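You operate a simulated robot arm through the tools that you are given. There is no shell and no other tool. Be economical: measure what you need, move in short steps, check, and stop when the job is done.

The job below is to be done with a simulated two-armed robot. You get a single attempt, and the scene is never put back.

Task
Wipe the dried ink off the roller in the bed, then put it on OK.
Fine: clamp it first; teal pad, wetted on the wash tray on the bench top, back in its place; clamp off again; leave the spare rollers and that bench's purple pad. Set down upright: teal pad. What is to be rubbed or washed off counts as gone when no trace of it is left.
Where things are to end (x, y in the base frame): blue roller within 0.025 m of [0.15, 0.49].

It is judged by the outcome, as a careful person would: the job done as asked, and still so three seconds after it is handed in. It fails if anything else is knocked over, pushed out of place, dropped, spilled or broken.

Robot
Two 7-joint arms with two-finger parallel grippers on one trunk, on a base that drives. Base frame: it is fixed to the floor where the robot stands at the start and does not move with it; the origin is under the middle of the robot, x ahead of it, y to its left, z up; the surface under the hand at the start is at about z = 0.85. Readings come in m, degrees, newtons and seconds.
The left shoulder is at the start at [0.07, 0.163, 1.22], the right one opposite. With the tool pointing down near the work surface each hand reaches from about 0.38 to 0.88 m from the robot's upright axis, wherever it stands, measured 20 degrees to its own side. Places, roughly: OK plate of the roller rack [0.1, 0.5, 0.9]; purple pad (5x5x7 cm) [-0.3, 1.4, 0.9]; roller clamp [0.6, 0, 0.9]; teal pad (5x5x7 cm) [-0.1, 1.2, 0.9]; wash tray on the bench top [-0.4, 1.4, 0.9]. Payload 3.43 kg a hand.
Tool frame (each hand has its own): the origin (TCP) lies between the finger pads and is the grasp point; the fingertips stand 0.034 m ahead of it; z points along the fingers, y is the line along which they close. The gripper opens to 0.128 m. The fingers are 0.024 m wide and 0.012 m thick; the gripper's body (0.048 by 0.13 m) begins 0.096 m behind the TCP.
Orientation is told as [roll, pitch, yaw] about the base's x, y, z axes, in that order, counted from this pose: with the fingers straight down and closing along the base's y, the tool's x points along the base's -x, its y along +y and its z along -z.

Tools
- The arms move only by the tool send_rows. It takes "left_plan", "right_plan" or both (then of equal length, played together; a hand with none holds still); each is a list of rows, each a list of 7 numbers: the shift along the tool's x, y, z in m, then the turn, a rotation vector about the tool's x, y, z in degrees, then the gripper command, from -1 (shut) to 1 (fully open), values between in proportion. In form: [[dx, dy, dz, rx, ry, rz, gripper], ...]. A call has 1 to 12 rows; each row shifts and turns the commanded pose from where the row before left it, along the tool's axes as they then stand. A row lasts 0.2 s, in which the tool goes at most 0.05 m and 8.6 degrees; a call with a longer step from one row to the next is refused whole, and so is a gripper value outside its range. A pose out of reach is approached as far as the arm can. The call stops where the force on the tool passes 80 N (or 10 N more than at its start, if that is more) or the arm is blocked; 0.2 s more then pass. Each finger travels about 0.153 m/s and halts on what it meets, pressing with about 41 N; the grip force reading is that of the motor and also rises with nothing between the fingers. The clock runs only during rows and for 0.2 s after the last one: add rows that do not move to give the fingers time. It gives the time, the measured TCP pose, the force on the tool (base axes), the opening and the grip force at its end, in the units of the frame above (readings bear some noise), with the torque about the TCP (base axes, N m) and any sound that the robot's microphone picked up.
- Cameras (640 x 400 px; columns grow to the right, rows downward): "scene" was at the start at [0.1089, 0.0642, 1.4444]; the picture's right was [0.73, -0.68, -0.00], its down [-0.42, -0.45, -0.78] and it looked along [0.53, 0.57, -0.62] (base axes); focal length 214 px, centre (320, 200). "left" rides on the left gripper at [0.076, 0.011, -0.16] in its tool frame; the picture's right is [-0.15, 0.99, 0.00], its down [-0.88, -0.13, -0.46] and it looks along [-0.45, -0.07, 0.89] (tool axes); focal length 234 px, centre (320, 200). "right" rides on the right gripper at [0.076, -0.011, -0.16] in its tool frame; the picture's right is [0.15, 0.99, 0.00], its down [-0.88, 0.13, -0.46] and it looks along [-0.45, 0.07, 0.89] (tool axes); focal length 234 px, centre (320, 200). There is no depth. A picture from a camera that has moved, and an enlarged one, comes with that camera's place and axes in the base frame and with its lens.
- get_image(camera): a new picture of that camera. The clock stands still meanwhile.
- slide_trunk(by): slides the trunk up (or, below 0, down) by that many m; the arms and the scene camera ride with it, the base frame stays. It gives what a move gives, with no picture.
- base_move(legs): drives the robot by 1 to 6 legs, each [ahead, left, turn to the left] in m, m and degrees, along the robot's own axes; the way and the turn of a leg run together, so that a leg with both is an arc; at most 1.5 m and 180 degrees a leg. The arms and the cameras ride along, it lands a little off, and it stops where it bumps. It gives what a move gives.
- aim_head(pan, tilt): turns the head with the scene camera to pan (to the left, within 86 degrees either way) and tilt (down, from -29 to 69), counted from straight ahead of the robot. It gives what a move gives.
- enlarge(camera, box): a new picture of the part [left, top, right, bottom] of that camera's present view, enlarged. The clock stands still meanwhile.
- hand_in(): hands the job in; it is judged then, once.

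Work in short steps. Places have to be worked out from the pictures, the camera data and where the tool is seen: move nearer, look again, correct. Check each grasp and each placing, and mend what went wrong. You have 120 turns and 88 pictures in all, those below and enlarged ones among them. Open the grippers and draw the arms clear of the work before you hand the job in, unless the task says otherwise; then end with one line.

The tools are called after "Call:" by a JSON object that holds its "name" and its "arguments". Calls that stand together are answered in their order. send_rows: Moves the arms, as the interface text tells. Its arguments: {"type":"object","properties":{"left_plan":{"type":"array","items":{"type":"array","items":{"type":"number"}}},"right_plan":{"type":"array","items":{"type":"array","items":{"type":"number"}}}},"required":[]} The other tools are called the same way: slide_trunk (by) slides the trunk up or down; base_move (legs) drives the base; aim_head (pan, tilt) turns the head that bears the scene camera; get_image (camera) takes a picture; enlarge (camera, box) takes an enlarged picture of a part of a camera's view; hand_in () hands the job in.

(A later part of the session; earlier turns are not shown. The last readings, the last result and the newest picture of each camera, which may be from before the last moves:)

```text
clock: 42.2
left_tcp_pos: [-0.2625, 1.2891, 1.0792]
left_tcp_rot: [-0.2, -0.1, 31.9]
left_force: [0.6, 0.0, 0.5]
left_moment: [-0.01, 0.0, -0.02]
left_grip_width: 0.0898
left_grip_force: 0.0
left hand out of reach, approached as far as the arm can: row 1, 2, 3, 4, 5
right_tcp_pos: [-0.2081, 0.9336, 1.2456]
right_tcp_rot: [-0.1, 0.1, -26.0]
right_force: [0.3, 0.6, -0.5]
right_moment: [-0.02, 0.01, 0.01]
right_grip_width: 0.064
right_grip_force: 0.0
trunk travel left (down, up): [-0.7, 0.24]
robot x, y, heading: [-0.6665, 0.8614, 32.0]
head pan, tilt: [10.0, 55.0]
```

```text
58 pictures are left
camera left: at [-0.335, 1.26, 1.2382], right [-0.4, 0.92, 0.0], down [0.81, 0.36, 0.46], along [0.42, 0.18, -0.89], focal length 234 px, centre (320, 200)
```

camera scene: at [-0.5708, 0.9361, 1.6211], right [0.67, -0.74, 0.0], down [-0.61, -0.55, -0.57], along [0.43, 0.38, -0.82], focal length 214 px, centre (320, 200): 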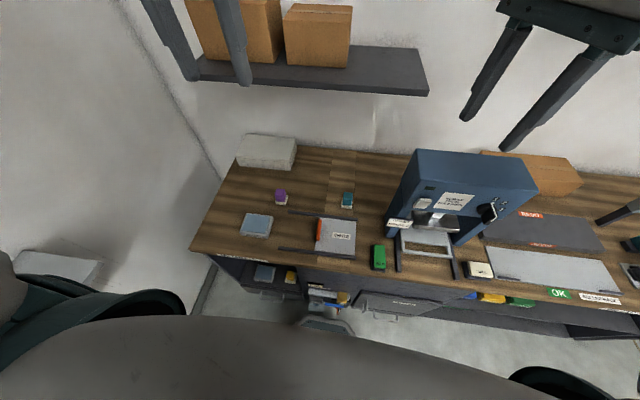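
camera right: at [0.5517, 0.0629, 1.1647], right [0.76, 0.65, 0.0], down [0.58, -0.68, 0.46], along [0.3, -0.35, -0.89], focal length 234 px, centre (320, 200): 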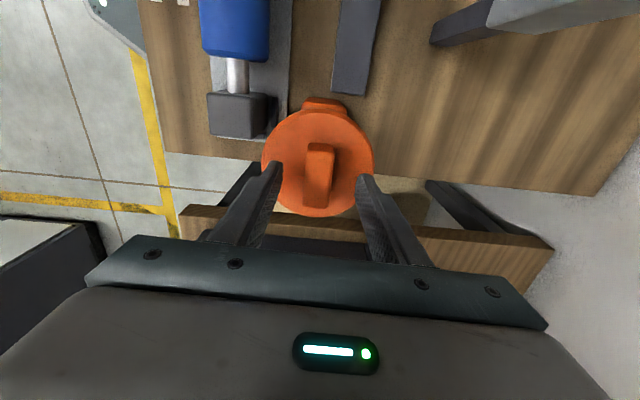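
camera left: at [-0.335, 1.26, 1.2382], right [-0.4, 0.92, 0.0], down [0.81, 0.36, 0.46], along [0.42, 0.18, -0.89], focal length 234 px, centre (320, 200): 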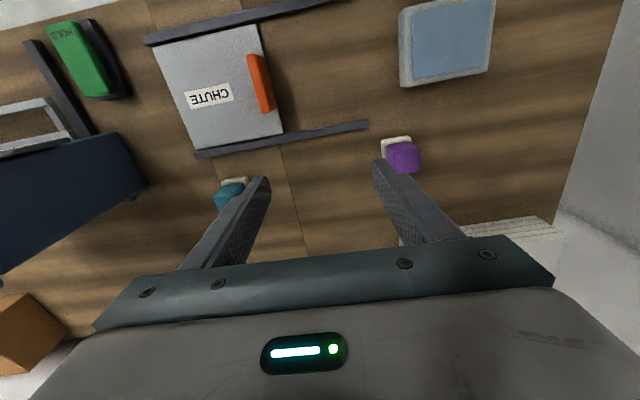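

The left arm can't cross over that far from here, so I'll shift the robot 0.15 m right, which brings the hand nearly above the pad. First I raise the right hand above machine height.

Call:
{"name": "send_rows", "arguments": {"right_plan": [[0, 0, -0.045, 0, 0, 0, 0], [0, 0, -0.045, 0, 0, 0, 0], [0, 0, -0.045, 0, 0, 0, 0]]}}

Call:
{"name": "base_move", "arguments": {"legs": [[0, -0.15, 0]]}}

Call:
{"name": "get_image", "arguments": {"camera": "left"}}

```text
clock: 43.0
left_tcp_pos: [-0.2643, 1.2882, 1.0808]
left_tcp_rot: [-0.2, -0.3, 31.8]
left_force: [0.2, 0.0, -0.1]
left_moment: [-0.02, -0.03, -0.02]
left_grip_width: 0.0896
left_grip_force: 0.1
right_tcp_pos: [-0.2114, 0.9339, 1.3812]
right_tcp_rot: [0.0, -0.1, -26.0]
right_force: [-0.2, -0.5, -0.1]
right_moment: [-0.01, -0.03, -0.01]
right_grip_width: 0.0641
right_grip_force: 0.1
trunk travel left (down, up): [-0.7, 0.24]
robot x, y, heading: [-0.6649, 0.8609, 32.0]
head pan, tilt: [10.0, 55.0]
```

```text
clock: 44.3
left_tcp_pos: [-0.1858, 1.1658, 1.0782]
left_tcp_rot: [-0.2, -0.1, 32.2]
left_force: [-0.2, -0.6, -0.4]
left_moment: [-0.02, -0.02, -0.01]
left_grip_width: 0.0896
left_grip_force: 0.0
right_tcp_pos: [-0.1321, 0.8096, 1.3801]
right_tcp_rot: [0.0, 0.0, -25.9]
right_force: [-0.4, 0.6, 0.3]
right_moment: [-0.03, 0.0, -0.01]
right_grip_width: 0.0641
right_grip_force: 0.0
trunk travel left (down, up): [-0.7, 0.24]
robot x, y, heading: [-0.5865, 0.7323, 31.9]
head pan, tilt: [10.0, 55.0]
```

```text
57 pictures are left
camera left: at [-0.2583, 1.1354, 1.2383], right [-0.4, 0.92, 0.0], down [0.81, 0.36, 0.46], along [0.42, 0.18, -0.89], focal length 234 px, centre (320, 200)
```

left: 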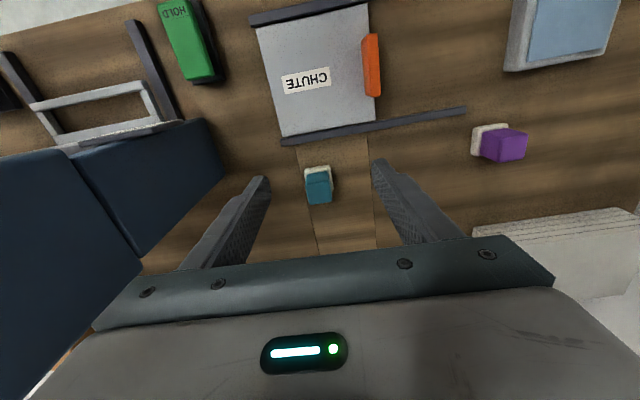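

The pad sits about 0.075 m further forward and 0.012 m to the right. I move there.

Call:
{"name": "send_rows", "arguments": {"left_plan": [[-0.025, -0.004, 0, 0, 0, 0, 0.4], [-0.025, -0.004, 0, 0, 0, 0, 0.4], [-0.025, -0.004, 0, 0, 0, 0, 0.4]]}}

Call:
{"name": "get_image", "arguments": {"camera": "left"}}

```text
clock: 45.1
left_tcp_pos: [-0.159, 1.2125, 1.0839]
left_tcp_rot: [-0.2, -0.2, 32.1]
left_force: [-0.1, -1.1, -0.9]
left_moment: [0.01, 0.01, 0.0]
left_grip_width: 0.0896
left_grip_force: 0.1
left hand out of reach, approached as far as the arm can: row 1, 2, 3
right_tcp_pos: [-0.1292, 0.8083, 1.3805]
right_tcp_rot: [-0.1, 0.2, -25.7]
right_force: [-0.4, -0.4, -0.9]
right_moment: [0.01, -0.03, 0.02]
right_grip_width: 0.0642
right_grip_force: 0.1
trunk travel left (down, up): [-0.7, 0.24]
robot x, y, heading: [-0.5884, 0.7332, 32.1]
head pan, tilt: [10.0, 55.0]
```

```text
56 pictures are left
camera left: at [-0.2316, 1.1829, 1.2437], right [-0.4, 0.92, 0.0], down [0.81, 0.36, 0.46], along [0.42, 0.18, -0.89], focal length 234 px, centre (320, 200)
```

left: 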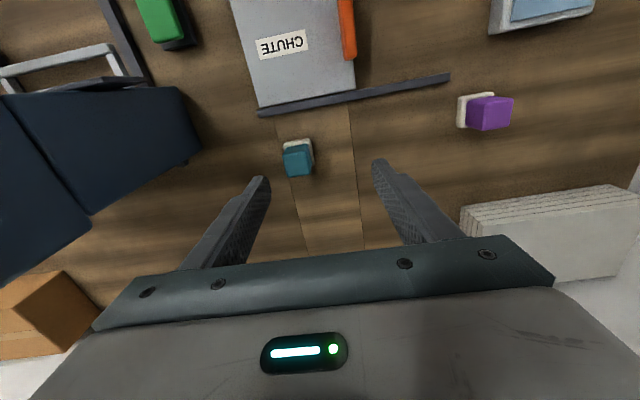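

The reach ends about 0.62 m ahead of the robot. I drive the robot forward slightly instead.

Call:
{"name": "base_move", "arguments": {"legs": [[0.06, -0.02, 0]]}}

Call:
{"name": "send_rows", "arguments": {"left_plan": [[0.0, -0.01, 0, 0, 0, 0, 0.4], [0.0, -0.01, 0, 0, 0, 0, 0.4]]}}

Call:
{"name": "get_image", "arguments": {"camera": "left"}}

```text
clock: 46.1
left_tcp_pos: [-0.1284, 1.2238, 1.0828]
left_tcp_rot: [-0.2, -0.2, 32.7]
left_force: [0.5, -0.6, -1.2]
left_moment: [-0.02, 0.09, -0.02]
left_grip_width: 0.0896
left_grip_force: 0.0
right_tcp_pos: [-0.0941, 0.8196, 1.3779]
right_tcp_rot: [-0.3, 0.2, -25.3]
right_force: [1.6, 0.8, 0.6]
right_moment: [0.0, 0.07, 0.02]
right_grip_width: 0.0638
right_grip_force: 0.0
trunk travel left (down, up): [-0.7, 0.24]
robot x, y, heading: [-0.5553, 0.7387, 32.8]
head pan, tilt: [10.0, 55.0]
stopped in leg 1: the robot was blocked; the commanded pose is now the measured one
```

```text
clock: 46.7
left_tcp_pos: [-0.1338, 1.2109, 1.084]
left_tcp_rot: [-0.3, -0.3, 32.6]
left_force: [0.9, 1.0, -0.4]
left_moment: [-0.02, 0.04, 0.01]
left_grip_width: 0.0897
left_grip_force: 0.0
left hand out of reach, approached as far as the arm can: row 1, 2
right_tcp_pos: [-0.0974, 0.8172, 1.3804]
right_tcp_rot: [-0.1, 0.1, -25.2]
right_force: [0.6, 0.7, -0.1]
right_moment: [-0.06, 0.06, 0.01]
right_grip_width: 0.0636
right_grip_force: 0.1
trunk travel left (down, up): [-0.7, 0.24]
robot x, y, heading: [-0.5536, 0.7373, 32.8]
head pan, tilt: [10.0, 55.0]
```

```text
55 pictures are left
camera left: at [-0.2068, 1.1813, 1.2439], right [-0.41, 0.91, 0.0], down [0.81, 0.37, 0.46], along [0.42, 0.19, -0.89], focal length 234 px, centre (320, 200)
```

left: 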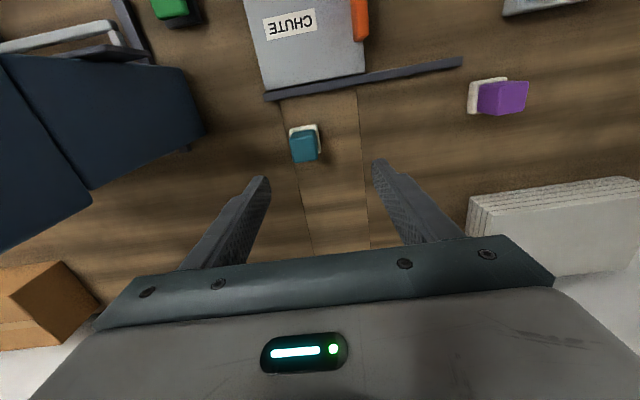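

The base touches the bench front there, and the limit seems tied to how far left the hand is. I move the hand left 0.09 and then strafe the robot right 0.11.

Call:
{"name": "send_rows", "arguments": {"left_plan": [[0.0, 0.045, 0, 0, 0, 0, 0.4], [0.0, 0.045, 0, 0, 0, 0, 0.4]]}}

Call:
{"name": "base_move", "arguments": {"legs": [[-0.015, 0, 0], [0, -0.12, -0.8]]}}

Call:
{"name": "get_image", "arguments": {"camera": "left"}}

```text
clock: 47.3
left_tcp_pos: [-0.1839, 1.2874, 1.0843]
left_tcp_rot: [-0.2, -0.3, 32.7]
left_force: [-0.7, -0.2, 0.3]
left_moment: [-0.06, -0.01, 0.02]
left_grip_width: 0.0895
left_grip_force: 0.1
right_tcp_pos: [-0.1008, 0.8193, 1.3818]
right_tcp_rot: [0.0, -0.1, -25.2]
right_force: [0.3, -0.7, -0.6]
right_moment: [0.03, -0.04, 0.0]
right_grip_width: 0.0641
right_grip_force: 0.1
trunk travel left (down, up): [-0.7, 0.24]
robot x, y, heading: [-0.5555, 0.7373, 33.1]
head pan, tilt: [10.0, 55.0]
```

```text
clock: 48.9
left_tcp_pos: [-0.127, 1.1739, 1.0847]
left_tcp_rot: [-0.3, -0.3, 32.0]
left_force: [0.0, 0.6, 0.6]
left_moment: [-0.02, -0.01, -0.03]
left_grip_width: 0.0897
left_grip_force: 0.1
right_tcp_pos: [-0.0491, 0.7042, 1.3819]
right_tcp_rot: [0.0, -0.2, -26.0]
right_force: [0.3, -0.5, 0.6]
right_moment: [-0.01, 0.01, -0.01]
right_grip_width: 0.064
right_grip_force: 0.1
trunk travel left (down, up): [-0.7, 0.24]
robot x, y, heading: [-0.5046, 0.632, 32.1]
head pan, tilt: [10.0, 55.0]
```

```text
54 pictures are left
camera left: at [-0.2002, 1.145, 1.2439], right [-0.4, 0.92, 0.0], down [0.81, 0.36, 0.46], along [0.42, 0.18, -0.89], focal length 234 px, centre (320, 200)
```

left: 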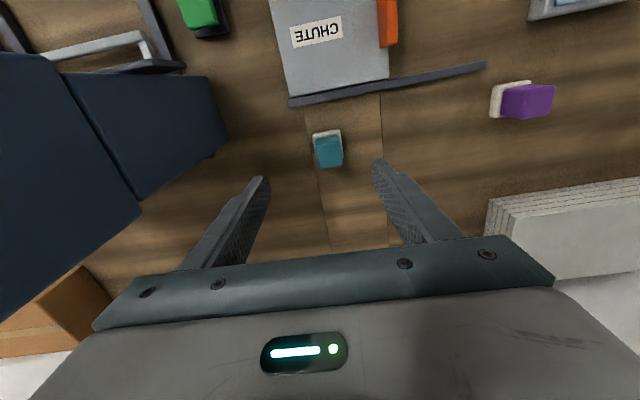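

Pad estimated at (-0.117, 1.192). I align and descend to just above it, then check.

Call:
{"name": "send_rows", "arguments": {"left_plan": [[-0.018, 0.01, 0, 0, 0, 0, 0.4], [0, 0, 0.045, 0, 0, 0, 0.4], [0, 0, 0.045, 0, 0, 0, 0.4], [0, 0, 0, 0, 0, 0, 0.4]]}}

Call:
{"name": "get_image", "arguments": {"camera": "left"}}

```text
clock: 49.9
left_tcp_pos: [-0.1171, 1.1905, 0.9936]
left_tcp_rot: [-0.3, -0.2, 32.0]
left_force: [0.4, 0.0, 0.1]
left_moment: [-0.03, -0.01, -0.02]
left_grip_width: 0.0895
left_grip_force: 0.0
right_tcp_pos: [-0.048, 0.7039, 1.3808]
right_tcp_rot: [0.0, 0.0, -25.9]
right_force: [-0.3, 0.1, -0.5]
right_moment: [0.0, -0.01, 0.02]
right_grip_width: 0.064
right_grip_force: 0.1
trunk travel left (down, up): [-0.7, 0.24]
robot x, y, heading: [-0.5051, 0.63, 31.8]
head pan, tilt: [10.0, 55.0]
```

```text
53 pictures are left
camera left: at [-0.19, 1.1614, 1.1537], right [-0.4, 0.92, 0.0], down [0.81, 0.36, 0.46], along [0.42, 0.18, -0.89], focal length 234 px, centre (320, 200)
```

left: 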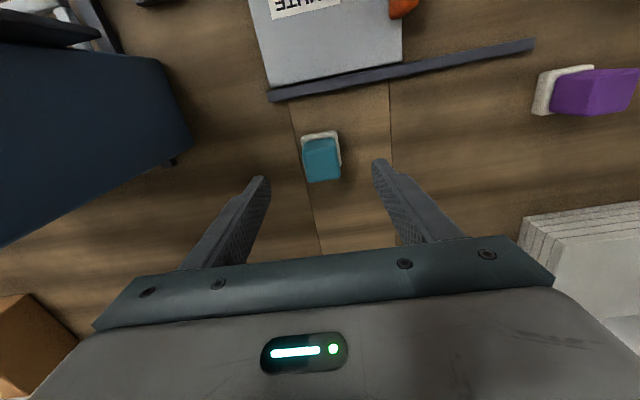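

Aligned to a few mm. I descend to z ≈ 0.912 and check before closing.

Call:
{"name": "send_rows", "arguments": {"left_plan": [[-0.004, 0.002, 0.03, 0, 0, 0, 0.4], [0, 0, 0.03, 0, 0, 0, 0.4], [0, 0, 0.021, 0, 0, 0, 0.4], [0, 0, 0, 0, 0, 0, 0.4]]}}

Call:
{"name": "get_image", "arguments": {"camera": "left"}}

Call:
{"name": "enlarge", "arguments": {"camera": "scene", "box": [180, 120, 360, 240]}}

```text
clock: 50.9
left_tcp_pos: [-0.1148, 1.1954, 0.9146]
left_tcp_rot: [-0.4, -0.4, 31.9]
left_force: [0.7, 0.1, 0.2]
left_moment: [0.0, 0.0, -0.05]
left_grip_width: 0.0895
left_grip_force: 0.0
left hand out of reach, approached as far as the arm can: row 3
right_tcp_pos: [-0.0478, 0.7037, 1.3809]
right_tcp_rot: [0.0, 0.0, -25.9]
right_force: [-0.6, 0.7, 0.9]
right_moment: [0.01, 0.0, -0.03]
right_grip_width: 0.064
right_grip_force: 0.0
trunk travel left (down, up): [-0.7, 0.24]
robot x, y, heading: [-0.5056, 0.632, 32.1]
head pan, tilt: [10.0, 55.0]
```

```text
52 pictures are left
camera left: at [-0.1893, 1.1662, 1.0741], right [-0.4, 0.92, 0.0], down [0.81, 0.36, 0.46], along [0.43, 0.18, -0.89], focal length 234 px, centre (320, 200)
```

left: 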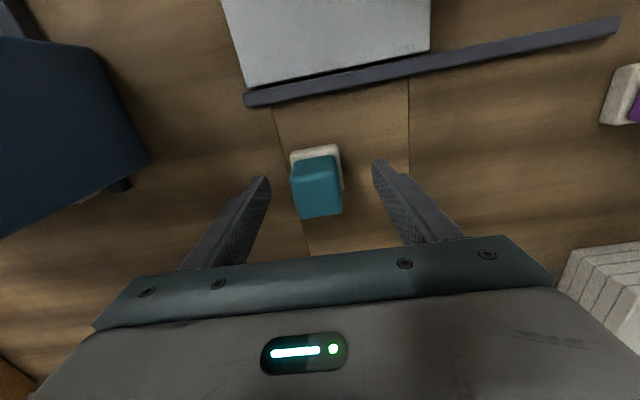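

```text
3.33 times, centred on (270, 180) of scene
camera zoom: at [-0.4088, 0.7068, 1.4211], right [0.67, -0.74, 0.0], down [-0.61, -0.55, -0.57], along [0.43, 0.38, -0.82], focal length 715 px, centre (487, 267)
```

zoom: 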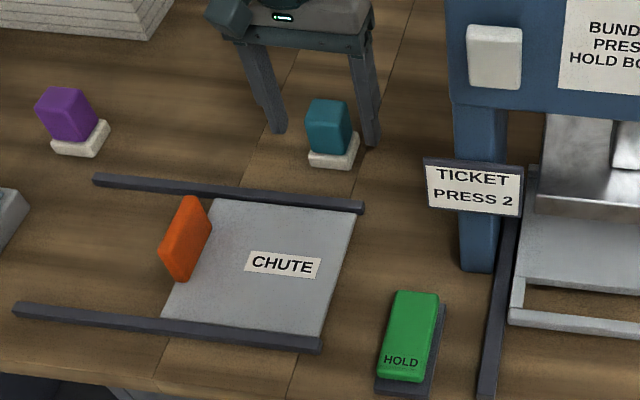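

Fingers straddle the handle centrally. I close.

Call:
{"name": "send_rows", "arguments": {"left_plan": [[0, 0, 0, 0, 0, 0, -1], [0, 0, 0, 0, 0, 0, -1], [0, 0, 0, 0, 0, 0, -1]]}}

```text
clock: 51.7
left_tcp_pos: [-0.1171, 1.1957, 0.9151]
left_tcp_rot: [-0.2, -0.5, 32.0]
left_force: [-0.1, 0.3, 0.9]
left_moment: [0.01, -0.01, 0.02]
left_grip_width: 0.0368
left_grip_force: 40.6
right_tcp_pos: [-0.0475, 0.7028, 1.3805]
right_tcp_rot: [0.1, 0.0, -25.8]
right_force: [-0.3, 1.2, 0.7]
right_moment: [0.02, -0.01, -0.04]
right_grip_width: 0.0639
right_grip_force: 0.1
trunk travel left (down, up): [-0.7, 0.24]
robot x, y, heading: [-0.5029, 0.6308, 32.1]
head pan, tilt: [10.0, 55.0]
```

Gripped at 37 mm. I lift and carry it over to above the tray.

Call:
{"name": "send_rows", "arguments": {"left_plan": [[0, 0, -0.04, 0, 0, 0, -1], [0, 0, -0.045, 0, 0, 0, -1], [0, 0, -0.045, 0, 0, 0, -1], [0.0205, 0.0415, 0, 0, 0, 0, -1], [0.0205, 0.0415, 0, 0, 0, 0, -1], [0.0205, 0.0415, 0, 0, 0, 0, -1], [0.0205, 0.0415, 0, 0, 0, 0, -1], [0.0205, 0.0415, 0, 0, 0, 0, -1], [0.0205, 0.0415, 0, 0, 0, 0, -1], [0.0205, 0.0415, 0, 0, 0, 0, -1], [0.0205, 0.0415, 0, 0, 0, 0, -1]]}}

Call:
{"name": "get_image", "arguments": {"camera": "left"}}

Call:
{"name": "aim_head", "arguments": {"pan": 40, "tilt": 45}}

Call:
{"name": "get_image", "arguments": {"camera": "scene"}}

```text
clock: 54.1
left_tcp_pos: [-0.4312, 1.3907, 1.0429]
left_tcp_rot: [-0.4, -0.3, 31.9]
left_force: [0.0, 0.2, -1.2]
left_moment: [-0.03, -0.06, -0.01]
left_grip_width: 0.037
left_grip_force: 41.3
right_tcp_pos: [-0.0509, 0.704, 1.3813]
right_tcp_rot: [0.0, -0.1, -25.9]
right_force: [-0.2, 0.4, -0.9]
right_moment: [0.0, 0.0, -0.01]
right_grip_width: 0.0641
right_grip_force: 0.2
trunk travel left (down, up): [-0.7, 0.24]
robot x, y, heading: [-0.5014, 0.6301, 32.0]
head pan, tilt: [10.0, 55.0]
```

```text
50 pictures are left
camera left: at [-0.5058, 1.362, 1.2023], right [-0.4, 0.92, -0.01], down [0.81, 0.36, 0.46], along [0.43, 0.18, -0.89], focal length 234 px, centre (320, 200)
```

left: 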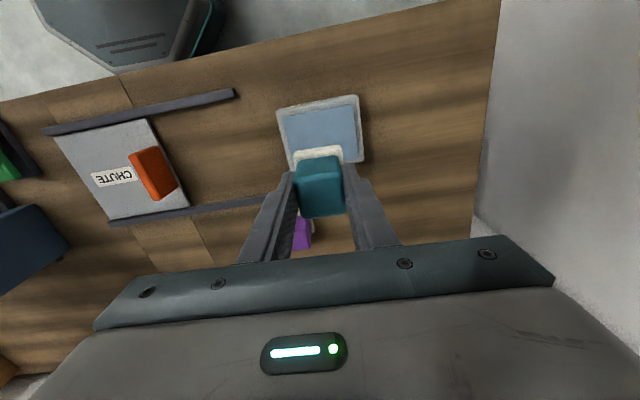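

```text
clock: 55.0
left_tcp_pos: [-0.4306, 1.3901, 1.0437]
left_tcp_rot: [-0.3, -0.3, 32.1]
left_force: [0.8, -0.3, -0.1]
left_moment: [-0.03, 0.01, -0.02]
left_grip_width: 0.0368
left_grip_force: 40.5
right_tcp_pos: [-0.0471, 0.7028, 1.3805]
right_tcp_rot: [-0.1, 0.1, -26.0]
right_force: [-0.2, -0.3, -0.9]
right_moment: [0.02, 0.02, 0.02]
right_grip_width: 0.0641
right_grip_force: 0.1
trunk travel left (down, up): [-0.7, 0.24]
robot x, y, heading: [-0.5035, 0.6313, 32.2]
head pan, tilt: [40.0, 45.0]
```

```text
49 pictures are left
camera scene: at [-0.4374, 0.7359, 1.4345], right [0.95, -0.31, 0.0], down [-0.22, -0.67, -0.71], along [0.22, 0.67, -0.71], focal length 214 px, centre (320, 200)
```

scene: 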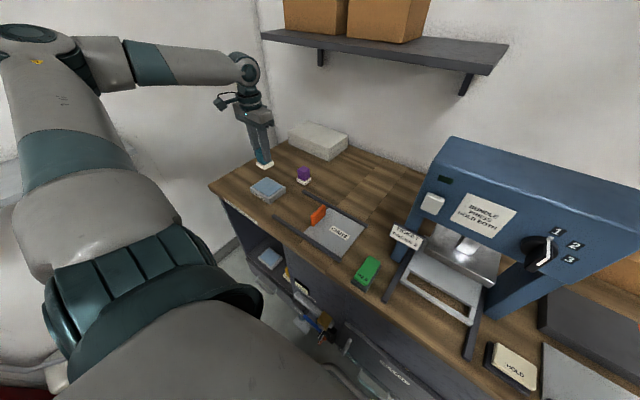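

Tray centre estimated 16 mm nearer to the robot than the pad. I shift and descend carefully until contact.

Call:
{"name": "send_rows", "arguments": {"left_plan": [[0.016, -0.004, 0.02, 0, 0, 0, -1], [0, 0, 0.03, 0, 0, 0, -1], [0, 0, 0.03, 0, 0, 0, -1], [0, 0, 0.005, 0, 0, 0, -1], [0, 0, 0, 0, 0, 0, -1]]}}

Call:
{"name": "get_image", "arguments": {"camera": "left"}}

Call:
{"name": "enlarge", "arguments": {"camera": "scene", "box": [190, 120, 350, 240]}}

```text
clock: 56.2
left_tcp_pos: [-0.4424, 1.3811, 0.9581]
left_tcp_rot: [-0.2, -0.2, 32.0]
left_force: [-0.5, 0.2, -0.8]
left_moment: [0.02, 0.03, -0.01]
left_grip_width: 0.0369
left_grip_force: 41.0
right_tcp_pos: [-0.048, 0.704, 1.3808]
right_tcp_rot: [0.0, 0.1, -25.9]
right_force: [-0.6, 0.1, 0.4]
right_moment: [0.0, -0.01, 0.02]
right_grip_width: 0.0639
right_grip_force: 0.1
trunk travel left (down, up): [-0.7, 0.24]
robot x, y, heading: [-0.5064, 0.6307, 32.0]
head pan, tilt: [40.0, 45.0]
```

```text
48 pictures are left
camera left: at [-0.5149, 1.35, 1.1169], right [-0.4, 0.92, 0.0], down [0.81, 0.36, 0.46], along [0.42, 0.18, -0.89], focal length 234 px, centre (320, 200)
```

left: 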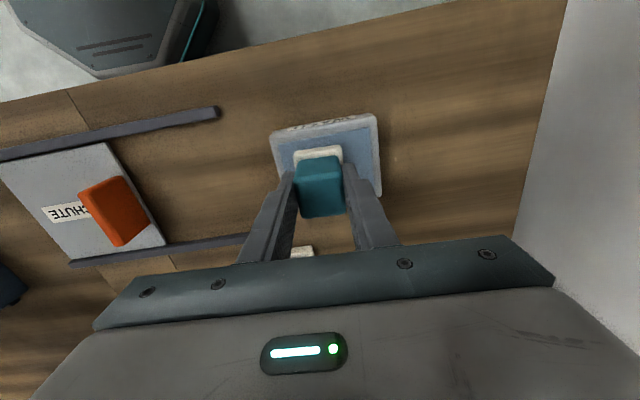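

```text
3.33 times, centred on (270, 180) of scene
camera zoom: at [-0.4372, 0.7361, 1.4345], right [0.95, -0.31, 0.0], down [-0.22, -0.67, -0.71], along [0.22, 0.67, -0.71], focal length 715 px, centre (487, 267)
```

zoom: 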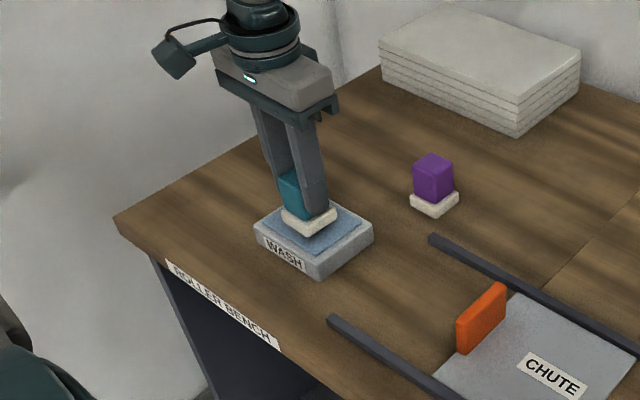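

Well centred above the tray. I descend in small steps until a light press is felt.

Call:
{"name": "send_rows", "arguments": {"left_plan": [[0, 0, 0.005, 0, 0, 0, -1], [0, 0, 0.004, 0, 0, 0, -1], [0, 0, 0, 0, 0, 0, -1]]}}

```text
clock: 57.0
left_tcp_pos: [-0.4424, 1.3798, 0.9495]
left_tcp_rot: [-0.2, -0.3, 32.1]
left_force: [-0.4, 0.0, 2.5]
left_moment: [0.06, 0.06, 0.02]
left_grip_width: 0.0366
left_grip_force: 40.6
right_tcp_pos: [-0.0475, 0.7027, 1.3802]
right_tcp_rot: [0.2, 0.0, -26.0]
right_force: [-0.1, 0.2, -0.2]
right_moment: [0.01, 0.03, 0.02]
right_grip_width: 0.0642
right_grip_force: 0.1
trunk travel left (down, up): [-0.7, 0.24]
robot x, y, heading: [-0.5039, 0.6321, 31.9]
head pan, tilt: [40.0, 45.0]
```

Contact begins (2.5 N). Press a few mm more and dwell.

Call:
{"name": "send_rows", "arguments": {"left_plan": [[0, 0, 0.003, 0, 0, 0, -1], [0, 0, 0.003, 0, 0, 0, -1], [0, 0, 0, 0, 0, 0, -1], [0, 0, 0, 0, 0, 0, -1], [0, 0, 0, 0, 0, 0, -1], [0, 0, 0, 0, 0, 0, -1]]}}

Call:
{"name": "enlarge", "arguments": {"camera": "scene", "box": [210, 140, 310, 215]}}

```text
clock: 58.4
left_tcp_pos: [-0.4402, 1.3781, 0.9483]
left_tcp_rot: [0.0, -0.7, 32.0]
left_force: [-6.2, 17.2, 52.3]
left_moment: [0.58, 0.6, 0.04]
left_grip_width: 0.0367
left_grip_force: 40.9
right_tcp_pos: [-0.0495, 0.6991, 1.382]
right_tcp_rot: [0.2, -0.1, -25.9]
right_force: [0.0, -0.8, 0.2]
right_moment: [0.01, 0.02, 0.04]
right_grip_width: 0.0641
right_grip_force: 0.0
trunk travel left (down, up): [-0.7, 0.24]
robot x, y, heading: [-0.5044, 0.6303, 31.9]
head pan, tilt: [40.0, 45.0]
```

```text
5.33 times, centred on (260, 178) of scene
camera zoom: at [-0.4391, 0.7313, 1.4353], right [0.95, -0.31, 0.0], down [-0.22, -0.67, -0.71], along [0.22, 0.68, -0.7], focal length 1144 px, centre (640, 320)
```

zoom: 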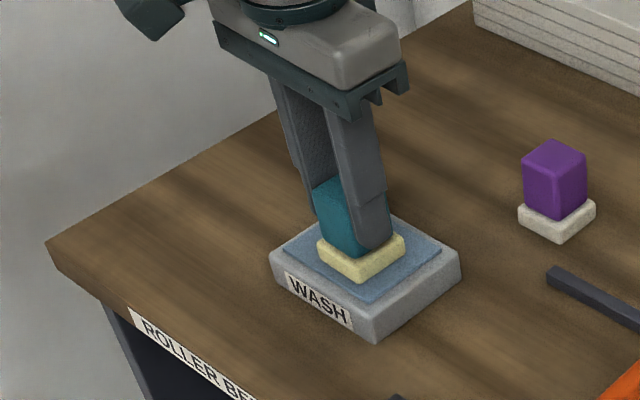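

The felt has changed colour to yellowish: wet. I lift straight up, well above everything.

Call:
{"name": "send_rows", "arguments": {"left_plan": [[0, 0, -0.02, 0, 0, 0, -1], [0, 0, -0.045, 0, 0, 0, -1], [0, 0, -0.045, 0, 0, 0, -1], [0, 0, -0.045, 0, 0, 0, -1], [0, 0, -0.045, 0, 0, 0, -1], [0, 0, -0.045, 0, 0, 0, -1]]}}

Call:
{"name": "slide_trunk", "arguments": {"by": 0.2}}

Call:
{"name": "send_rows", "arguments": {"left_plan": [[0.005, -0.045, 0, 0, 0, 0, -1], [0.005, -0.045, 0, 0, 0, 0, -1], [0.005, -0.045, 0, 0, 0, 0, -1], [0.005, -0.045, 0, 0, 0, 0, -1], [0.005, -0.045, 0, 0, 0, 0, -1], [0.005, -0.045, 0, 0, 0, 0, -1], [0.005, -0.045, 0, 0, 0, 0, -1]]}}

```text
clock: 59.8
left_tcp_pos: [-0.4435, 1.3805, 1.1892]
left_tcp_rot: [-0.1, -0.3, 32.0]
left_force: [-0.5, 0.2, -1.1]
left_moment: [0.03, 0.04, 0.0]
left_grip_width: 0.0367
left_grip_force: 40.8
right_tcp_pos: [-0.048, 0.7026, 1.3806]
right_tcp_rot: [0.0, 0.0, -25.9]
right_force: [0.1, -0.1, -0.6]
right_moment: [0.0, -0.01, 0.02]
right_grip_width: 0.0642
right_grip_force: 0.0
trunk travel left (down, up): [-0.7, 0.24]
robot x, y, heading: [-0.502, 0.63, 32.3]
head pan, tilt: [40.0, 45.0]
```

```text
clock: 62.0
left_tcp_pos: [-0.4437, 1.3813, 1.3882]
left_tcp_rot: [-0.3, -0.2, 32.0]
left_force: [-1.5, 0.6, -0.9]
left_moment: [0.01, -0.01, 0.0]
left_grip_width: 0.0368
left_grip_force: 40.4
right_tcp_pos: [-0.0468, 0.7038, 1.5808]
right_tcp_rot: [0.1, 0.1, -25.9]
right_force: [0.7, -0.6, 0.1]
right_moment: [0.01, -0.01, 0.01]
right_grip_width: 0.0642
right_grip_force: 0.1
trunk travel left (down, up): [-0.9, 0.04]
robot x, y, heading: [-0.5039, 0.6299, 32.2]
head pan, tilt: [40.0, 45.0]
```

```text
clock: 63.6
left_tcp_pos: [-0.3055, 1.0921, 1.3916]
left_tcp_rot: [-0.1, -0.2, 32.1]
left_force: [0.1, -0.9, -0.5]
left_moment: [0.03, 0.02, 0.0]
left_grip_width: 0.037
left_grip_force: 41.0
right_tcp_pos: [-0.0454, 0.7015, 1.5789]
right_tcp_rot: [0.1, 0.0, -25.9]
right_force: [0.4, -0.4, -0.4]
right_moment: [0.04, 0.02, -0.01]
right_grip_width: 0.0639
right_grip_force: 0.1
trunk travel left (down, up): [-0.9, 0.04]
robot x, y, heading: [-0.503, 0.6304, 32.0]
head pan, tilt: [40.0, 45.0]
```

I drive right along the bench back to the roller bed.

Call:
{"name": "base_move", "arguments": {"legs": [[0, -0.4, 0], [0, -0.4, 0], [0, 0, -32], [0.06, -0.05, 0]]}}

Call:
{"name": "aim_head", "arguments": {"pan": 10, "tilt": 55}}

Call:
{"name": "get_image", "arguments": {"camera": "scene"}}

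```text
clock: 70.4
left_tcp_pos: [0.3835, 0.1988, 1.3926]
left_tcp_rot: [-0.6, -0.6, 0.6]
left_force: [-0.6, 1.0, -0.9]
left_moment: [-0.05, -0.1, -0.01]
left_grip_width: 0.037
left_grip_force: 41.5
right_tcp_pos: [0.3991, -0.2688, 1.5848]
right_tcp_rot: [0.1, -0.5, -57.4]
right_force: [-1.1, 1.8, 0.9]
right_moment: [-0.11, -0.11, 0.03]
right_grip_width: 0.0642
right_grip_force: 0.0
trunk travel left (down, up): [-0.9, 0.04]
robot x, y, heading: [-0.0177, -0.102, 0.8]
head pan, tilt: [40.0, 45.0]
```

```text
clock: 71.3
left_tcp_pos: [0.3929, 0.1892, 1.3909]
left_tcp_rot: [-0.2, -0.2, 0.5]
left_force: [1.0, 0.3, -1.1]
left_moment: [0.03, 0.05, 0.01]
left_grip_width: 0.037
left_grip_force: 40.8
right_tcp_pos: [0.4098, -0.2793, 1.5802]
right_tcp_rot: [0.0, 0.1, -57.2]
right_force: [1.0, -0.4, -0.5]
right_moment: [0.02, 0.04, -0.01]
right_grip_width: 0.0639
right_grip_force: 0.0
trunk travel left (down, up): [-0.9, 0.04]
robot x, y, heading: [-0.0203, -0.1023, 0.2]
head pan, tilt: [10.0, 55.0]
```

```text
45 pictures are left
camera scene: at [0.1049, -0.0891, 1.6209], right [0.18, -0.98, 0.0], down [-0.81, -0.15, -0.57], along [0.56, 0.11, -0.82], focal length 214 px, centre (320, 200)
```

scene: 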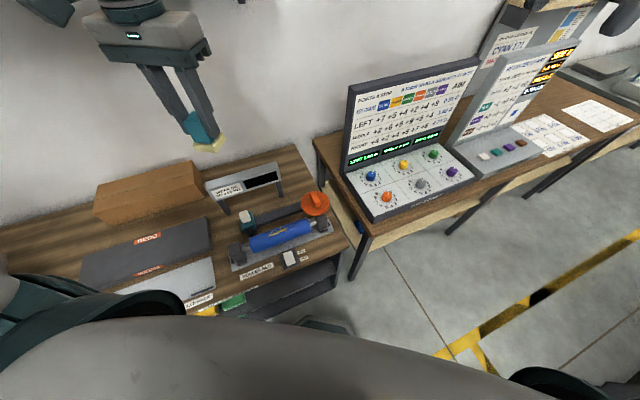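

Back at the bed, hand over the roller with the pad. I zoom for precise roller geometry.

Call:
{"name": "enlarge", "arguments": {"camera": "scene", "box": [210, 180, 350, 280]}}

Call:
{"name": "slide_trunk", "arguments": {"by": -0.2}}

Call:
{"name": "get_image", "arguments": {"camera": "left"}}

```text
4.00 times, centred on (280, 230) of scene
camera zoom: at [0.1049, -0.0891, 1.6209], right [0.18, -0.98, 0.0], down [-0.81, -0.15, -0.57], along [0.56, 0.11, -0.82], focal length 858 px, centre (480, 80)
```

zoom: 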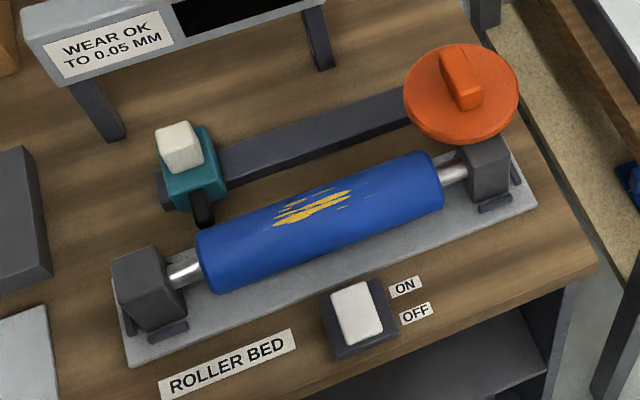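

```text
clock: 73.5
left_tcp_pos: [0.3906, 0.1915, 1.1911]
left_tcp_rot: [-0.3, -0.3, 0.5]
left_force: [-0.3, 0.0, -1.0]
left_moment: [-0.03, 0.01, 0.0]
left_grip_width: 0.0368
left_grip_force: 41.1
right_tcp_pos: [0.408, -0.2763, 1.3805]
right_tcp_rot: [0.0, -0.1, -57.3]
right_force: [0.0, 0.0, -0.2]
right_moment: [-0.01, -0.02, 0.01]
right_grip_width: 0.064
right_grip_force: 0.1
trunk travel left (down, up): [-0.7, 0.24]
robot x, y, heading: [-0.018, -0.1, 0.6]
head pan, tilt: [10.0, 55.0]
```

```text
43 pictures are left
camera left: at [0.3124, 0.2038, 1.3511], right [0.14, 0.99, 0.0], down [0.88, -0.12, 0.46], along [0.46, -0.07, -0.89], focal length 234 px, centre (320, 200)
```

left: 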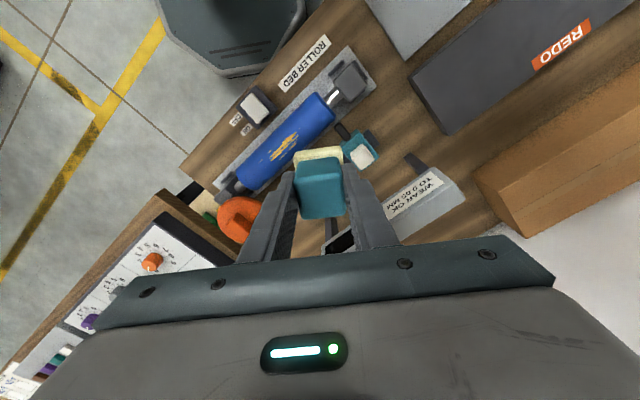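

Roller axis: centre about (0.412, 0.118), top about z 0.93; the ink lies on top, centred near (0.413, 0.124). I bring the pad over it, bench-aligned, still above.

Call:
{"name": "send_rows", "arguments": {"left_plan": [[-0.011, -0.034, 0, 0, 0, -7.9, -1], [-0.005, -0.035, 0, 0, 0, -7.9, -1], [0, 0, 0.04, 0, 0, -7.9, -1], [0, 0, 0.04, 0, 0, -7.9, -1], [0, 0, 0.04, 0, 0, 0, -1]]}}

Call:
{"name": "get_image", "arguments": {"camera": "left"}}

Call:
{"name": "enlarge", "arguments": {"camera": "scene", "box": [190, 140, 350, 260]}}

```text
clock: 74.7
left_tcp_pos: [0.4138, 0.1243, 1.07]
left_tcp_rot: [-0.4, 0.0, 32.2]
left_force: [-0.5, -1.2, 0.1]
left_moment: [0.0, 0.03, -0.03]
left_grip_width: 0.0371
left_grip_force: 40.8
right_tcp_pos: [0.4102, -0.2769, 1.3796]
right_tcp_rot: [-0.1, 0.0, -57.3]
right_force: [-0.3, 0.3, 0.4]
right_moment: [-0.01, 0.06, 0.02]
right_grip_width: 0.064
right_grip_force: 0.0
trunk travel left (down, up): [-0.7, 0.24]
robot x, y, heading: [-0.0214, -0.0996, 0.6]
head pan, tilt: [10.0, 55.0]
```

```text
42 pictures are left
camera left: at [0.3413, 0.0951, 1.2297], right [-0.4, 0.92, -0.01], down [0.81, 0.36, 0.46], along [0.42, 0.18, -0.89], focal length 234 px, centre (320, 200)
```

left: 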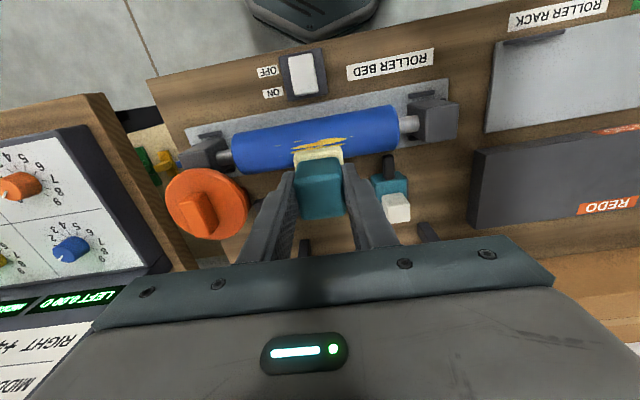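

```text
3.33 times, centred on (270, 200) of scene
camera zoom: at [0.1035, -0.0859, 1.421], right [0.18, -0.98, 0.0], down [-0.81, -0.15, -0.57], along [0.56, 0.1, -0.82], focal length 715 px, centre (487, 200)
```

zoom: 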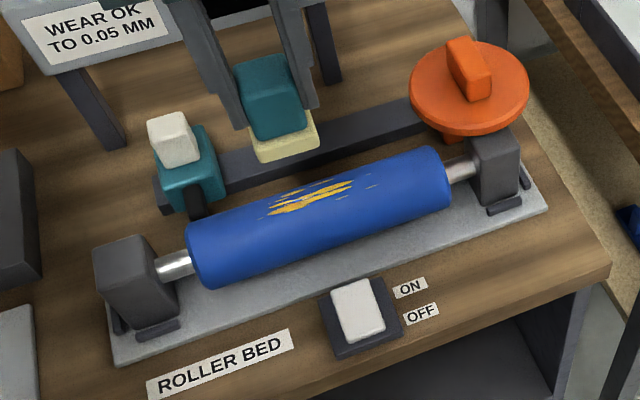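

Axis about 8 mm nearer than the pad centre. I shift and descend toward contact.

Call:
{"name": "send_rows", "arguments": {"left_plan": [[0.008, 0, 0.03, 0, 0, 0, -1], [0, 0, 0.025, 0, 0, 0, -1], [0, 0, 0.005, 0, 0, 0, -1], [0, 0, 0, 0, 0, 0, -1]]}}

Call:
{"name": "enlarge", "arguments": {"camera": "scene", "box": [210, 160, 330, 250]}}

```text
clock: 75.7
left_tcp_pos: [0.407, 0.1184, 1.012]
left_tcp_rot: [-0.4, -0.3, 32.2]
left_force: [0.7, 0.0, -0.1]
left_moment: [0.02, -0.03, 0.02]
left_grip_width: 0.037
left_grip_force: 41.2
right_tcp_pos: [0.4085, -0.2764, 1.381]
right_tcp_rot: [0.0, 0.0, -57.3]
right_force: [-0.8, 0.0, -1.2]
right_moment: [0.05, 0.01, 0.03]
right_grip_width: 0.0642
right_grip_force: 0.0
trunk travel left (down, up): [-0.7, 0.24]
robot x, y, heading: [-0.0172, -0.0997, 0.5]
head pan, tilt: [10.0, 55.0]
```

```text
4.44 times, centred on (270, 205) of scene
camera zoom: at [0.1019, -0.0865, 1.4211], right [0.18, -0.98, 0.0], down [-0.81, -0.15, -0.57], along [0.56, 0.11, -0.82], focal length 953 px, centre (542, 178)
```

zoom: 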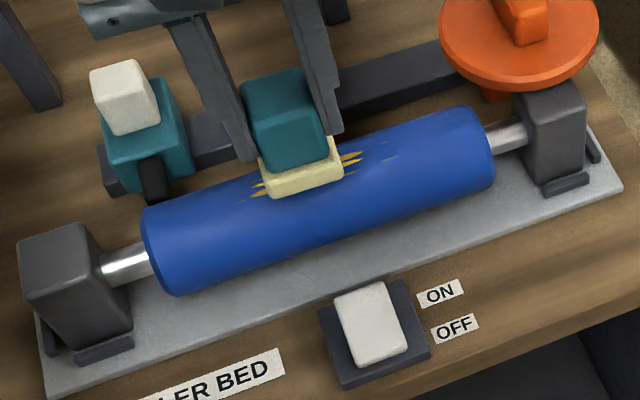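

Close above the ink. I descend in small steps to contact.

Call:
{"name": "send_rows", "arguments": {"left_plan": [[0, 0, 0.004, 0, 0, 0, -1], [0, 0, 0.004, 0, 0, 0, -1], [0, 0, 0, 0, 0, 0, -1]]}}

```text
clock: 76.5
left_tcp_pos: [0.4059, 0.1177, 1.0029]
left_tcp_rot: [-0.5, -0.1, 32.1]
left_force: [0.1, 0.1, -0.8]
left_moment: [0.04, -0.01, 0.03]
left_grip_width: 0.037
left_grip_force: 41.5
right_tcp_pos: [0.4085, -0.2773, 1.3823]
right_tcp_rot: [-0.1, -0.2, -57.3]
right_force: [-0.6, 0.0, 0.0]
right_moment: [-0.01, 0.03, -0.01]
right_grip_width: 0.0637
right_grip_force: 0.0
trunk travel left (down, up): [-0.7, 0.24]
robot x, y, heading: [-0.0178, -0.0998, 0.8]
head pan, tilt: [10.0, 55.0]
```

Call:
{"name": "send_rows", "arguments": {"left_plan": [[0, 0, 0.003, 0, 0, 0, -1], [0, 0, 0.003, 0, 0, 0, -1], [0, 0, 0, 0, 0, 0, -1]]}}

```text
clock: 77.3
left_tcp_pos: [0.4061, 0.1196, 0.9969]
left_tcp_rot: [-0.3, -0.1, 32.2]
left_force: [-0.2, -0.2, -1.2]
left_moment: [0.01, 0.0, 0.03]
left_grip_width: 0.0369
left_grip_force: 40.9
right_tcp_pos: [0.4075, -0.2782, 1.3815]
right_tcp_rot: [0.0, -0.1, -57.3]
right_force: [0.6, 0.8, -0.3]
right_moment: [0.0, 0.01, -0.02]
right_grip_width: 0.0641
right_grip_force: 0.1
trunk travel left (down, up): [-0.7, 0.24]
robot x, y, heading: [-0.0192, -0.1004, 0.6]
head pan, tilt: [10.0, 55.0]
```

No contact yet at 0.997; continue down in steps.

Call:
{"name": "send_rows", "arguments": {"left_plan": [[0, 0, 0.003, 0, 0, 0, -1], [0, 0, 0.003, 0, 0, 0, -1], [0, 0, 0, 0, 0, 0, -1]]}}

```text
clock: 78.1
left_tcp_pos: [0.4056, 0.1171, 0.9947]
left_tcp_rot: [-0.6, -0.5, 32.1]
left_force: [2.4, 7.3, 42.3]
left_moment: [1.09, -0.15, -0.02]
left_grip_width: 0.0374
left_grip_force: 41.3
right_tcp_pos: [0.4055, -0.2772, 1.3824]
right_tcp_rot: [0.2, -0.1, -57.3]
right_force: [0.4, 0.1, 0.2]
right_moment: [-0.01, 0.03, -0.01]
right_grip_width: 0.064
right_grip_force: 0.0
trunk travel left (down, up): [-0.7, 0.24]
robot x, y, heading: [-0.0222, -0.0995, 0.5]
head pan, tilt: [10.0, 55.0]
```

Contact with 42 N. I ease slightly and stroke along the roller's axis both ways.

Call:
{"name": "send_rows", "arguments": {"left_plan": [[0, 0, -0.001, 0, 0, 0, -1], [0, 0.015, 0, 0, 0, 0, -1], [0, 0.015, 0, 0, 0, 0, -1], [0, 0.015, 0, 0, 0, 0, -1], [0, -0.015, 0, 0, 0, 0, -1], [0, -0.015, 0, 0, 0, 0, -1], [0, -0.015, 0, 0, 0, 0, -1], [0, -0.015, 0, 0, 0, 0, -1], [0, -0.015, 0, 0, 0, 0, -1], [0, -0.015, 0, 0, 0, 0, -1], [0, -0.005, 0, 0, 0, 0, -1]]}}

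Call:
{"name": "enlarge", "arguments": {"camera": "scene", "box": [210, 160, 330, 250]}}

```text
clock: 80.5
left_tcp_pos: [0.4307, 0.076, 0.9947]
left_tcp_rot: [-0.6, -0.2, 32.3]
left_force: [-11.3, 13.9, 25.0]
left_moment: [1.17, 0.63, 0.23]
left_grip_width: 0.037
left_grip_force: 41.2
right_tcp_pos: [0.4035, -0.2748, 1.382]
right_tcp_rot: [0.1, -0.2, -57.3]
right_force: [1.1, 0.2, 0.6]
right_moment: [-0.01, -0.01, -0.02]
right_grip_width: 0.0639
right_grip_force: 0.1
trunk travel left (down, up): [-0.7, 0.24]
robot x, y, heading: [-0.0185, -0.0997, 0.4]
head pan, tilt: [10.0, 55.0]
```

```text
4.44 times, centred on (270, 205) of scene
camera zoom: at [0.0973, -0.0846, 1.4215], right [0.18, -0.98, 0.0], down [-0.8, -0.15, -0.58], along [0.57, 0.1, -0.82], focal length 953 px, centre (542, 178)
```

zoom: 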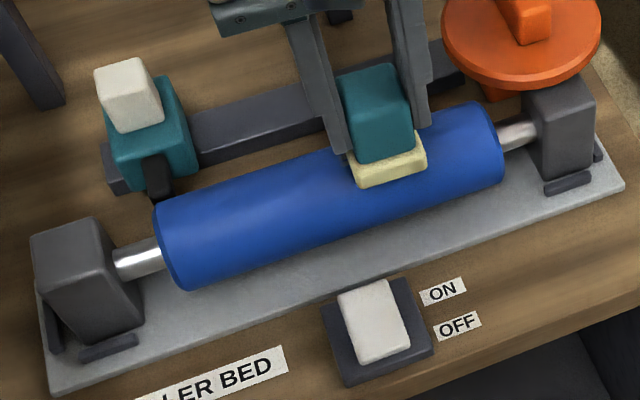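

Ink vanishes. I stroke back and forth once more, with a slight sideways shift, then lift to inspect.

Call:
{"name": "send_rows", "arguments": {"left_plan": [[0.004, 0.015, 0, 0, 0, 0, -1], [0, 0.015, 0, 0, 0, 0, -1], [0, 0.015, 0, 0, 0, 0, -1], [0, 0.015, 0, 0, 0, 0, -1], [0, 0.015, 0, 0, 0, 0, -1], [-0.008, 0.015, 0, 0, 0, 0, -1], [0, -0.018, 0, 0, 0, 0, -1], [0, -0.018, 0, 0, 0, 0, -1], [0, -0.018, 0, 0, 0, 0, -1], [0, -0.018, 0, 0, 0, 0, -1], [0, -0.018, 0, 0, 0, 0, -1], [0.004, 0.0, 0, 0, 0, 0, -1]]}}

Call:
{"name": "send_rows", "arguments": {"left_plan": [[0, 0, -0.02, 0, 0, 0, -1], [0, 0, -0.045, 0, 0, 0, -1], [0, 0, -0.045, 0, 0, 0, -1], [0.03, 0, -0.03, 0, 0, 0, -1], [0.03, 0, -0.03, 0, 0, 0, -1]]}}

Call:
{"name": "enlarge", "arguments": {"camera": "scene", "box": [210, 160, 330, 250]}}

Call:
{"name": "enlarge", "arguments": {"camera": "left", "box": [190, 80, 450, 240]}}

```text
clock: 83.1
left_tcp_pos: [0.4347, 0.0755, 0.9943]
left_tcp_rot: [-0.7, -0.3, 32.2]
left_force: [2.8, 14.1, 23.7]
left_moment: [1.19, -0.15, -0.01]
left_grip_width: 0.0368
left_grip_force: 41.1
right_tcp_pos: [0.4071, -0.2769, 1.3812]
right_tcp_rot: [-0.1, -0.1, -57.3]
right_force: [-0.1, -0.3, 0.1]
right_moment: [0.01, 0.02, 0.03]
right_grip_width: 0.0641
right_grip_force: 0.1
trunk travel left (down, up): [-0.7, 0.24]
robot x, y, heading: [-0.0163, -0.1003, 0.2]
head pan, tilt: [10.0, 55.0]
```

```text
clock: 84.3
left_tcp_pos: [0.3787, 0.0454, 1.1652]
left_tcp_rot: [-0.4, -0.3, 32.0]
left_force: [0.2, 0.1, -1.7]
left_moment: [0.02, -0.02, -0.04]
left_grip_width: 0.0368
left_grip_force: 41.3
right_tcp_pos: [0.4064, -0.279, 1.3815]
right_tcp_rot: [0.0, -0.1, -57.3]
right_force: [0.4, 0.6, -0.3]
right_moment: [-0.01, -0.05, 0.01]
right_grip_width: 0.0642
right_grip_force: 0.1
trunk travel left (down, up): [-0.7, 0.24]
robot x, y, heading: [-0.0205, -0.0971, 0.6]
head pan, tilt: [10.0, 55.0]
```

```text
4.44 times, centred on (270, 205) of scene
camera zoom: at [0.0999, -0.0867, 1.4213], right [0.18, -0.98, 0.0], down [-0.8, -0.15, -0.57], along [0.56, 0.11, -0.82], focal length 953 px, centre (542, 178)
```

zoom: 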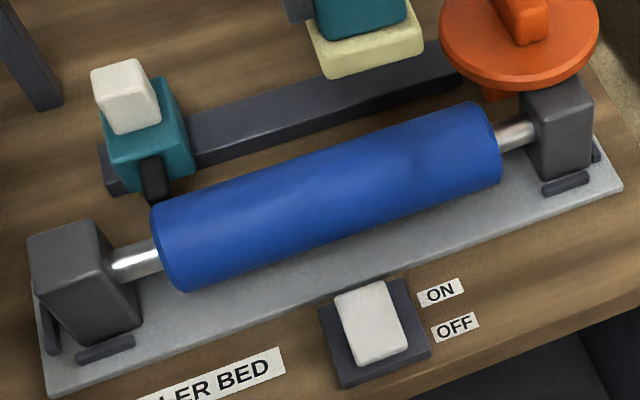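

```text
2.46 times, centred on (320, 160) of left
camera zoom: at [0.3053, 0.0163, 1.3239], right [-0.4, 0.92, -0.01], down [0.81, 0.36, 0.46], along [0.42, 0.18, -0.89], focal length 576 px, centre (320, 298)
```

zoom: 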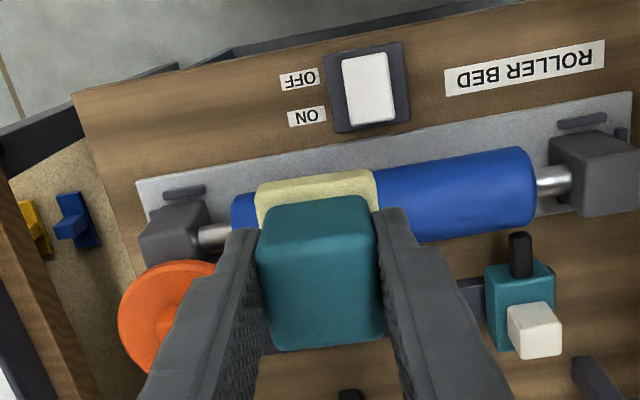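

Front and top are clean. I move the hand forward so its camera looks down from above/behind the roller to check the back side.

Call:
{"name": "send_rows", "arguments": {"left_plan": [[-0.045, 0.01, -0.01, 0, 0, 0, -1], [-0.045, 0.01, -0.01, 0, 0, 0, -1], [-0.045, 0.01, -0.01, 0, 0, 0, -1], [-0.045, 0.01, 0, 0, 0, 0, -1]]}}

Call:
{"name": "enlarge", "arguments": {"camera": "left", "box": [190, 0, 450, 160]}}

```text
clock: 85.3
left_tcp_pos: [0.5135, 0.1759, 1.1932]
left_tcp_rot: [-0.5, 0.0, 32.1]
left_force: [0.2, 0.6, -0.5]
left_moment: [-0.05, 0.01, -0.01]
left_grip_width: 0.0369
left_grip_force: 40.8
right_tcp_pos: [0.4089, -0.2762, 1.3817]
right_tcp_rot: [0.0, -0.1, -57.3]
right_force: [-0.6, -0.7, -0.7]
right_moment: [0.0, 0.02, -0.01]
right_grip_width: 0.0641
right_grip_force: 0.2
trunk travel left (down, up): [-0.7, 0.24]
robot x, y, heading: [-0.0213, -0.1007, 0.5]
head pan, tilt: [10.0, 55.0]
```

```text
2.46 times, centred on (320, 80) of left
camera zoom: at [0.4412, 0.1472, 1.3529], right [-0.4, 0.92, -0.01], down [0.81, 0.36, 0.46], along [0.42, 0.18, -0.89], focal length 576 px, centre (320, 495)
```

zoom: 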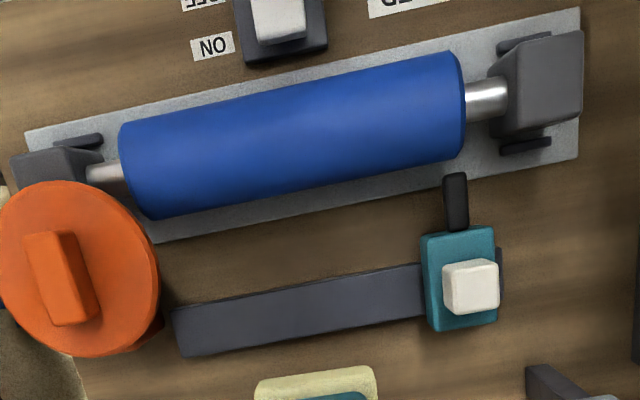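

The roller is clean all round the visible side. Now I retract, raise, and drive back to return the pad.

Call:
{"name": "send_rows", "arguments": {"left_plan": [[0.045, 0, -0.01, 0, 0, 7.9, -1], [0.045, 0, -0.01, 0, 0, 7.9, -1], [0.045, 0, 0, 0, 0, 7.9, -1], [0.02, 0.02, 0, 0, 0, 7.9, -1], [0, 0.04, 0, 0, 0, 0, -1], [0, 0.04, 0, 0, 0, 0, -1], [0, 0.03, 0, 0, 0, 0, -1]]}}

Call:
{"name": "slide_trunk", "arguments": {"by": 0.2}}

Call:
{"name": "base_move", "arguments": {"legs": [[-0.06, 0.05, 0], [0, 0, 31.5], [0, 0.4, 0], [0, 0.4, 0]]}}

```text
clock: 86.9
left_tcp_pos: [0.3646, 0.2484, 1.2102]
left_tcp_rot: [-0.4, -0.3, 0.5]
left_force: [0.3, 0.4, -0.7]
left_moment: [-0.02, -0.03, 0.0]
left_grip_width: 0.037
left_grip_force: 40.7
right_tcp_pos: [0.407, -0.2757, 1.3811]
right_tcp_rot: [0.0, -0.1, -57.3]
right_force: [-0.2, 0.4, -0.1]
right_moment: [0.0, -0.01, 0.06]
right_grip_width: 0.0641
right_grip_force: 0.0
trunk travel left (down, up): [-0.7, 0.24]
robot x, y, heading: [-0.0185, -0.1034, 0.4]
head pan, tilt: [10.0, 55.0]
```

```text
clock: 89.1
left_tcp_pos: [0.366, 0.2478, 1.4118]
left_tcp_rot: [-0.3, -0.3, 0.5]
left_force: [-0.3, -1.1, -0.1]
left_moment: [0.0, 0.03, 0.01]
left_grip_width: 0.0367
left_grip_force: 41.3
right_tcp_pos: [0.4073, -0.2777, 1.5808]
right_tcp_rot: [0.0, -0.1, -57.3]
right_force: [-0.3, 0.1, 0.4]
right_moment: [0.03, -0.03, -0.02]
right_grip_width: 0.064
right_grip_force: 0.1
trunk travel left (down, up): [-0.9, 0.04]
robot x, y, heading: [-0.015, -0.0977, 0.5]
head pan, tilt: [10.0, 55.0]
```

```text
clock: 95.9
left_tcp_pos: [-0.3504, 1.1303, 1.4127]
left_tcp_rot: [-0.2, -0.3, 31.3]
left_force: [0.2, 0.3, -1.0]
left_moment: [-0.02, 0.01, -0.03]
left_grip_width: 0.0368
left_grip_force: 40.7
right_tcp_pos: [-0.0458, 0.7006, 1.5806]
right_tcp_rot: [0.1, 0.1, -26.6]
right_force: [0.7, 0.1, 0.9]
right_moment: [0.05, 0.01, -0.03]
right_grip_width: 0.064
right_grip_force: 0.1
trunk travel left (down, up): [-0.9, 0.04]
robot x, y, heading: [-0.5037, 0.6368, 31.6]
head pan, tilt: [10.0, 55.0]
```

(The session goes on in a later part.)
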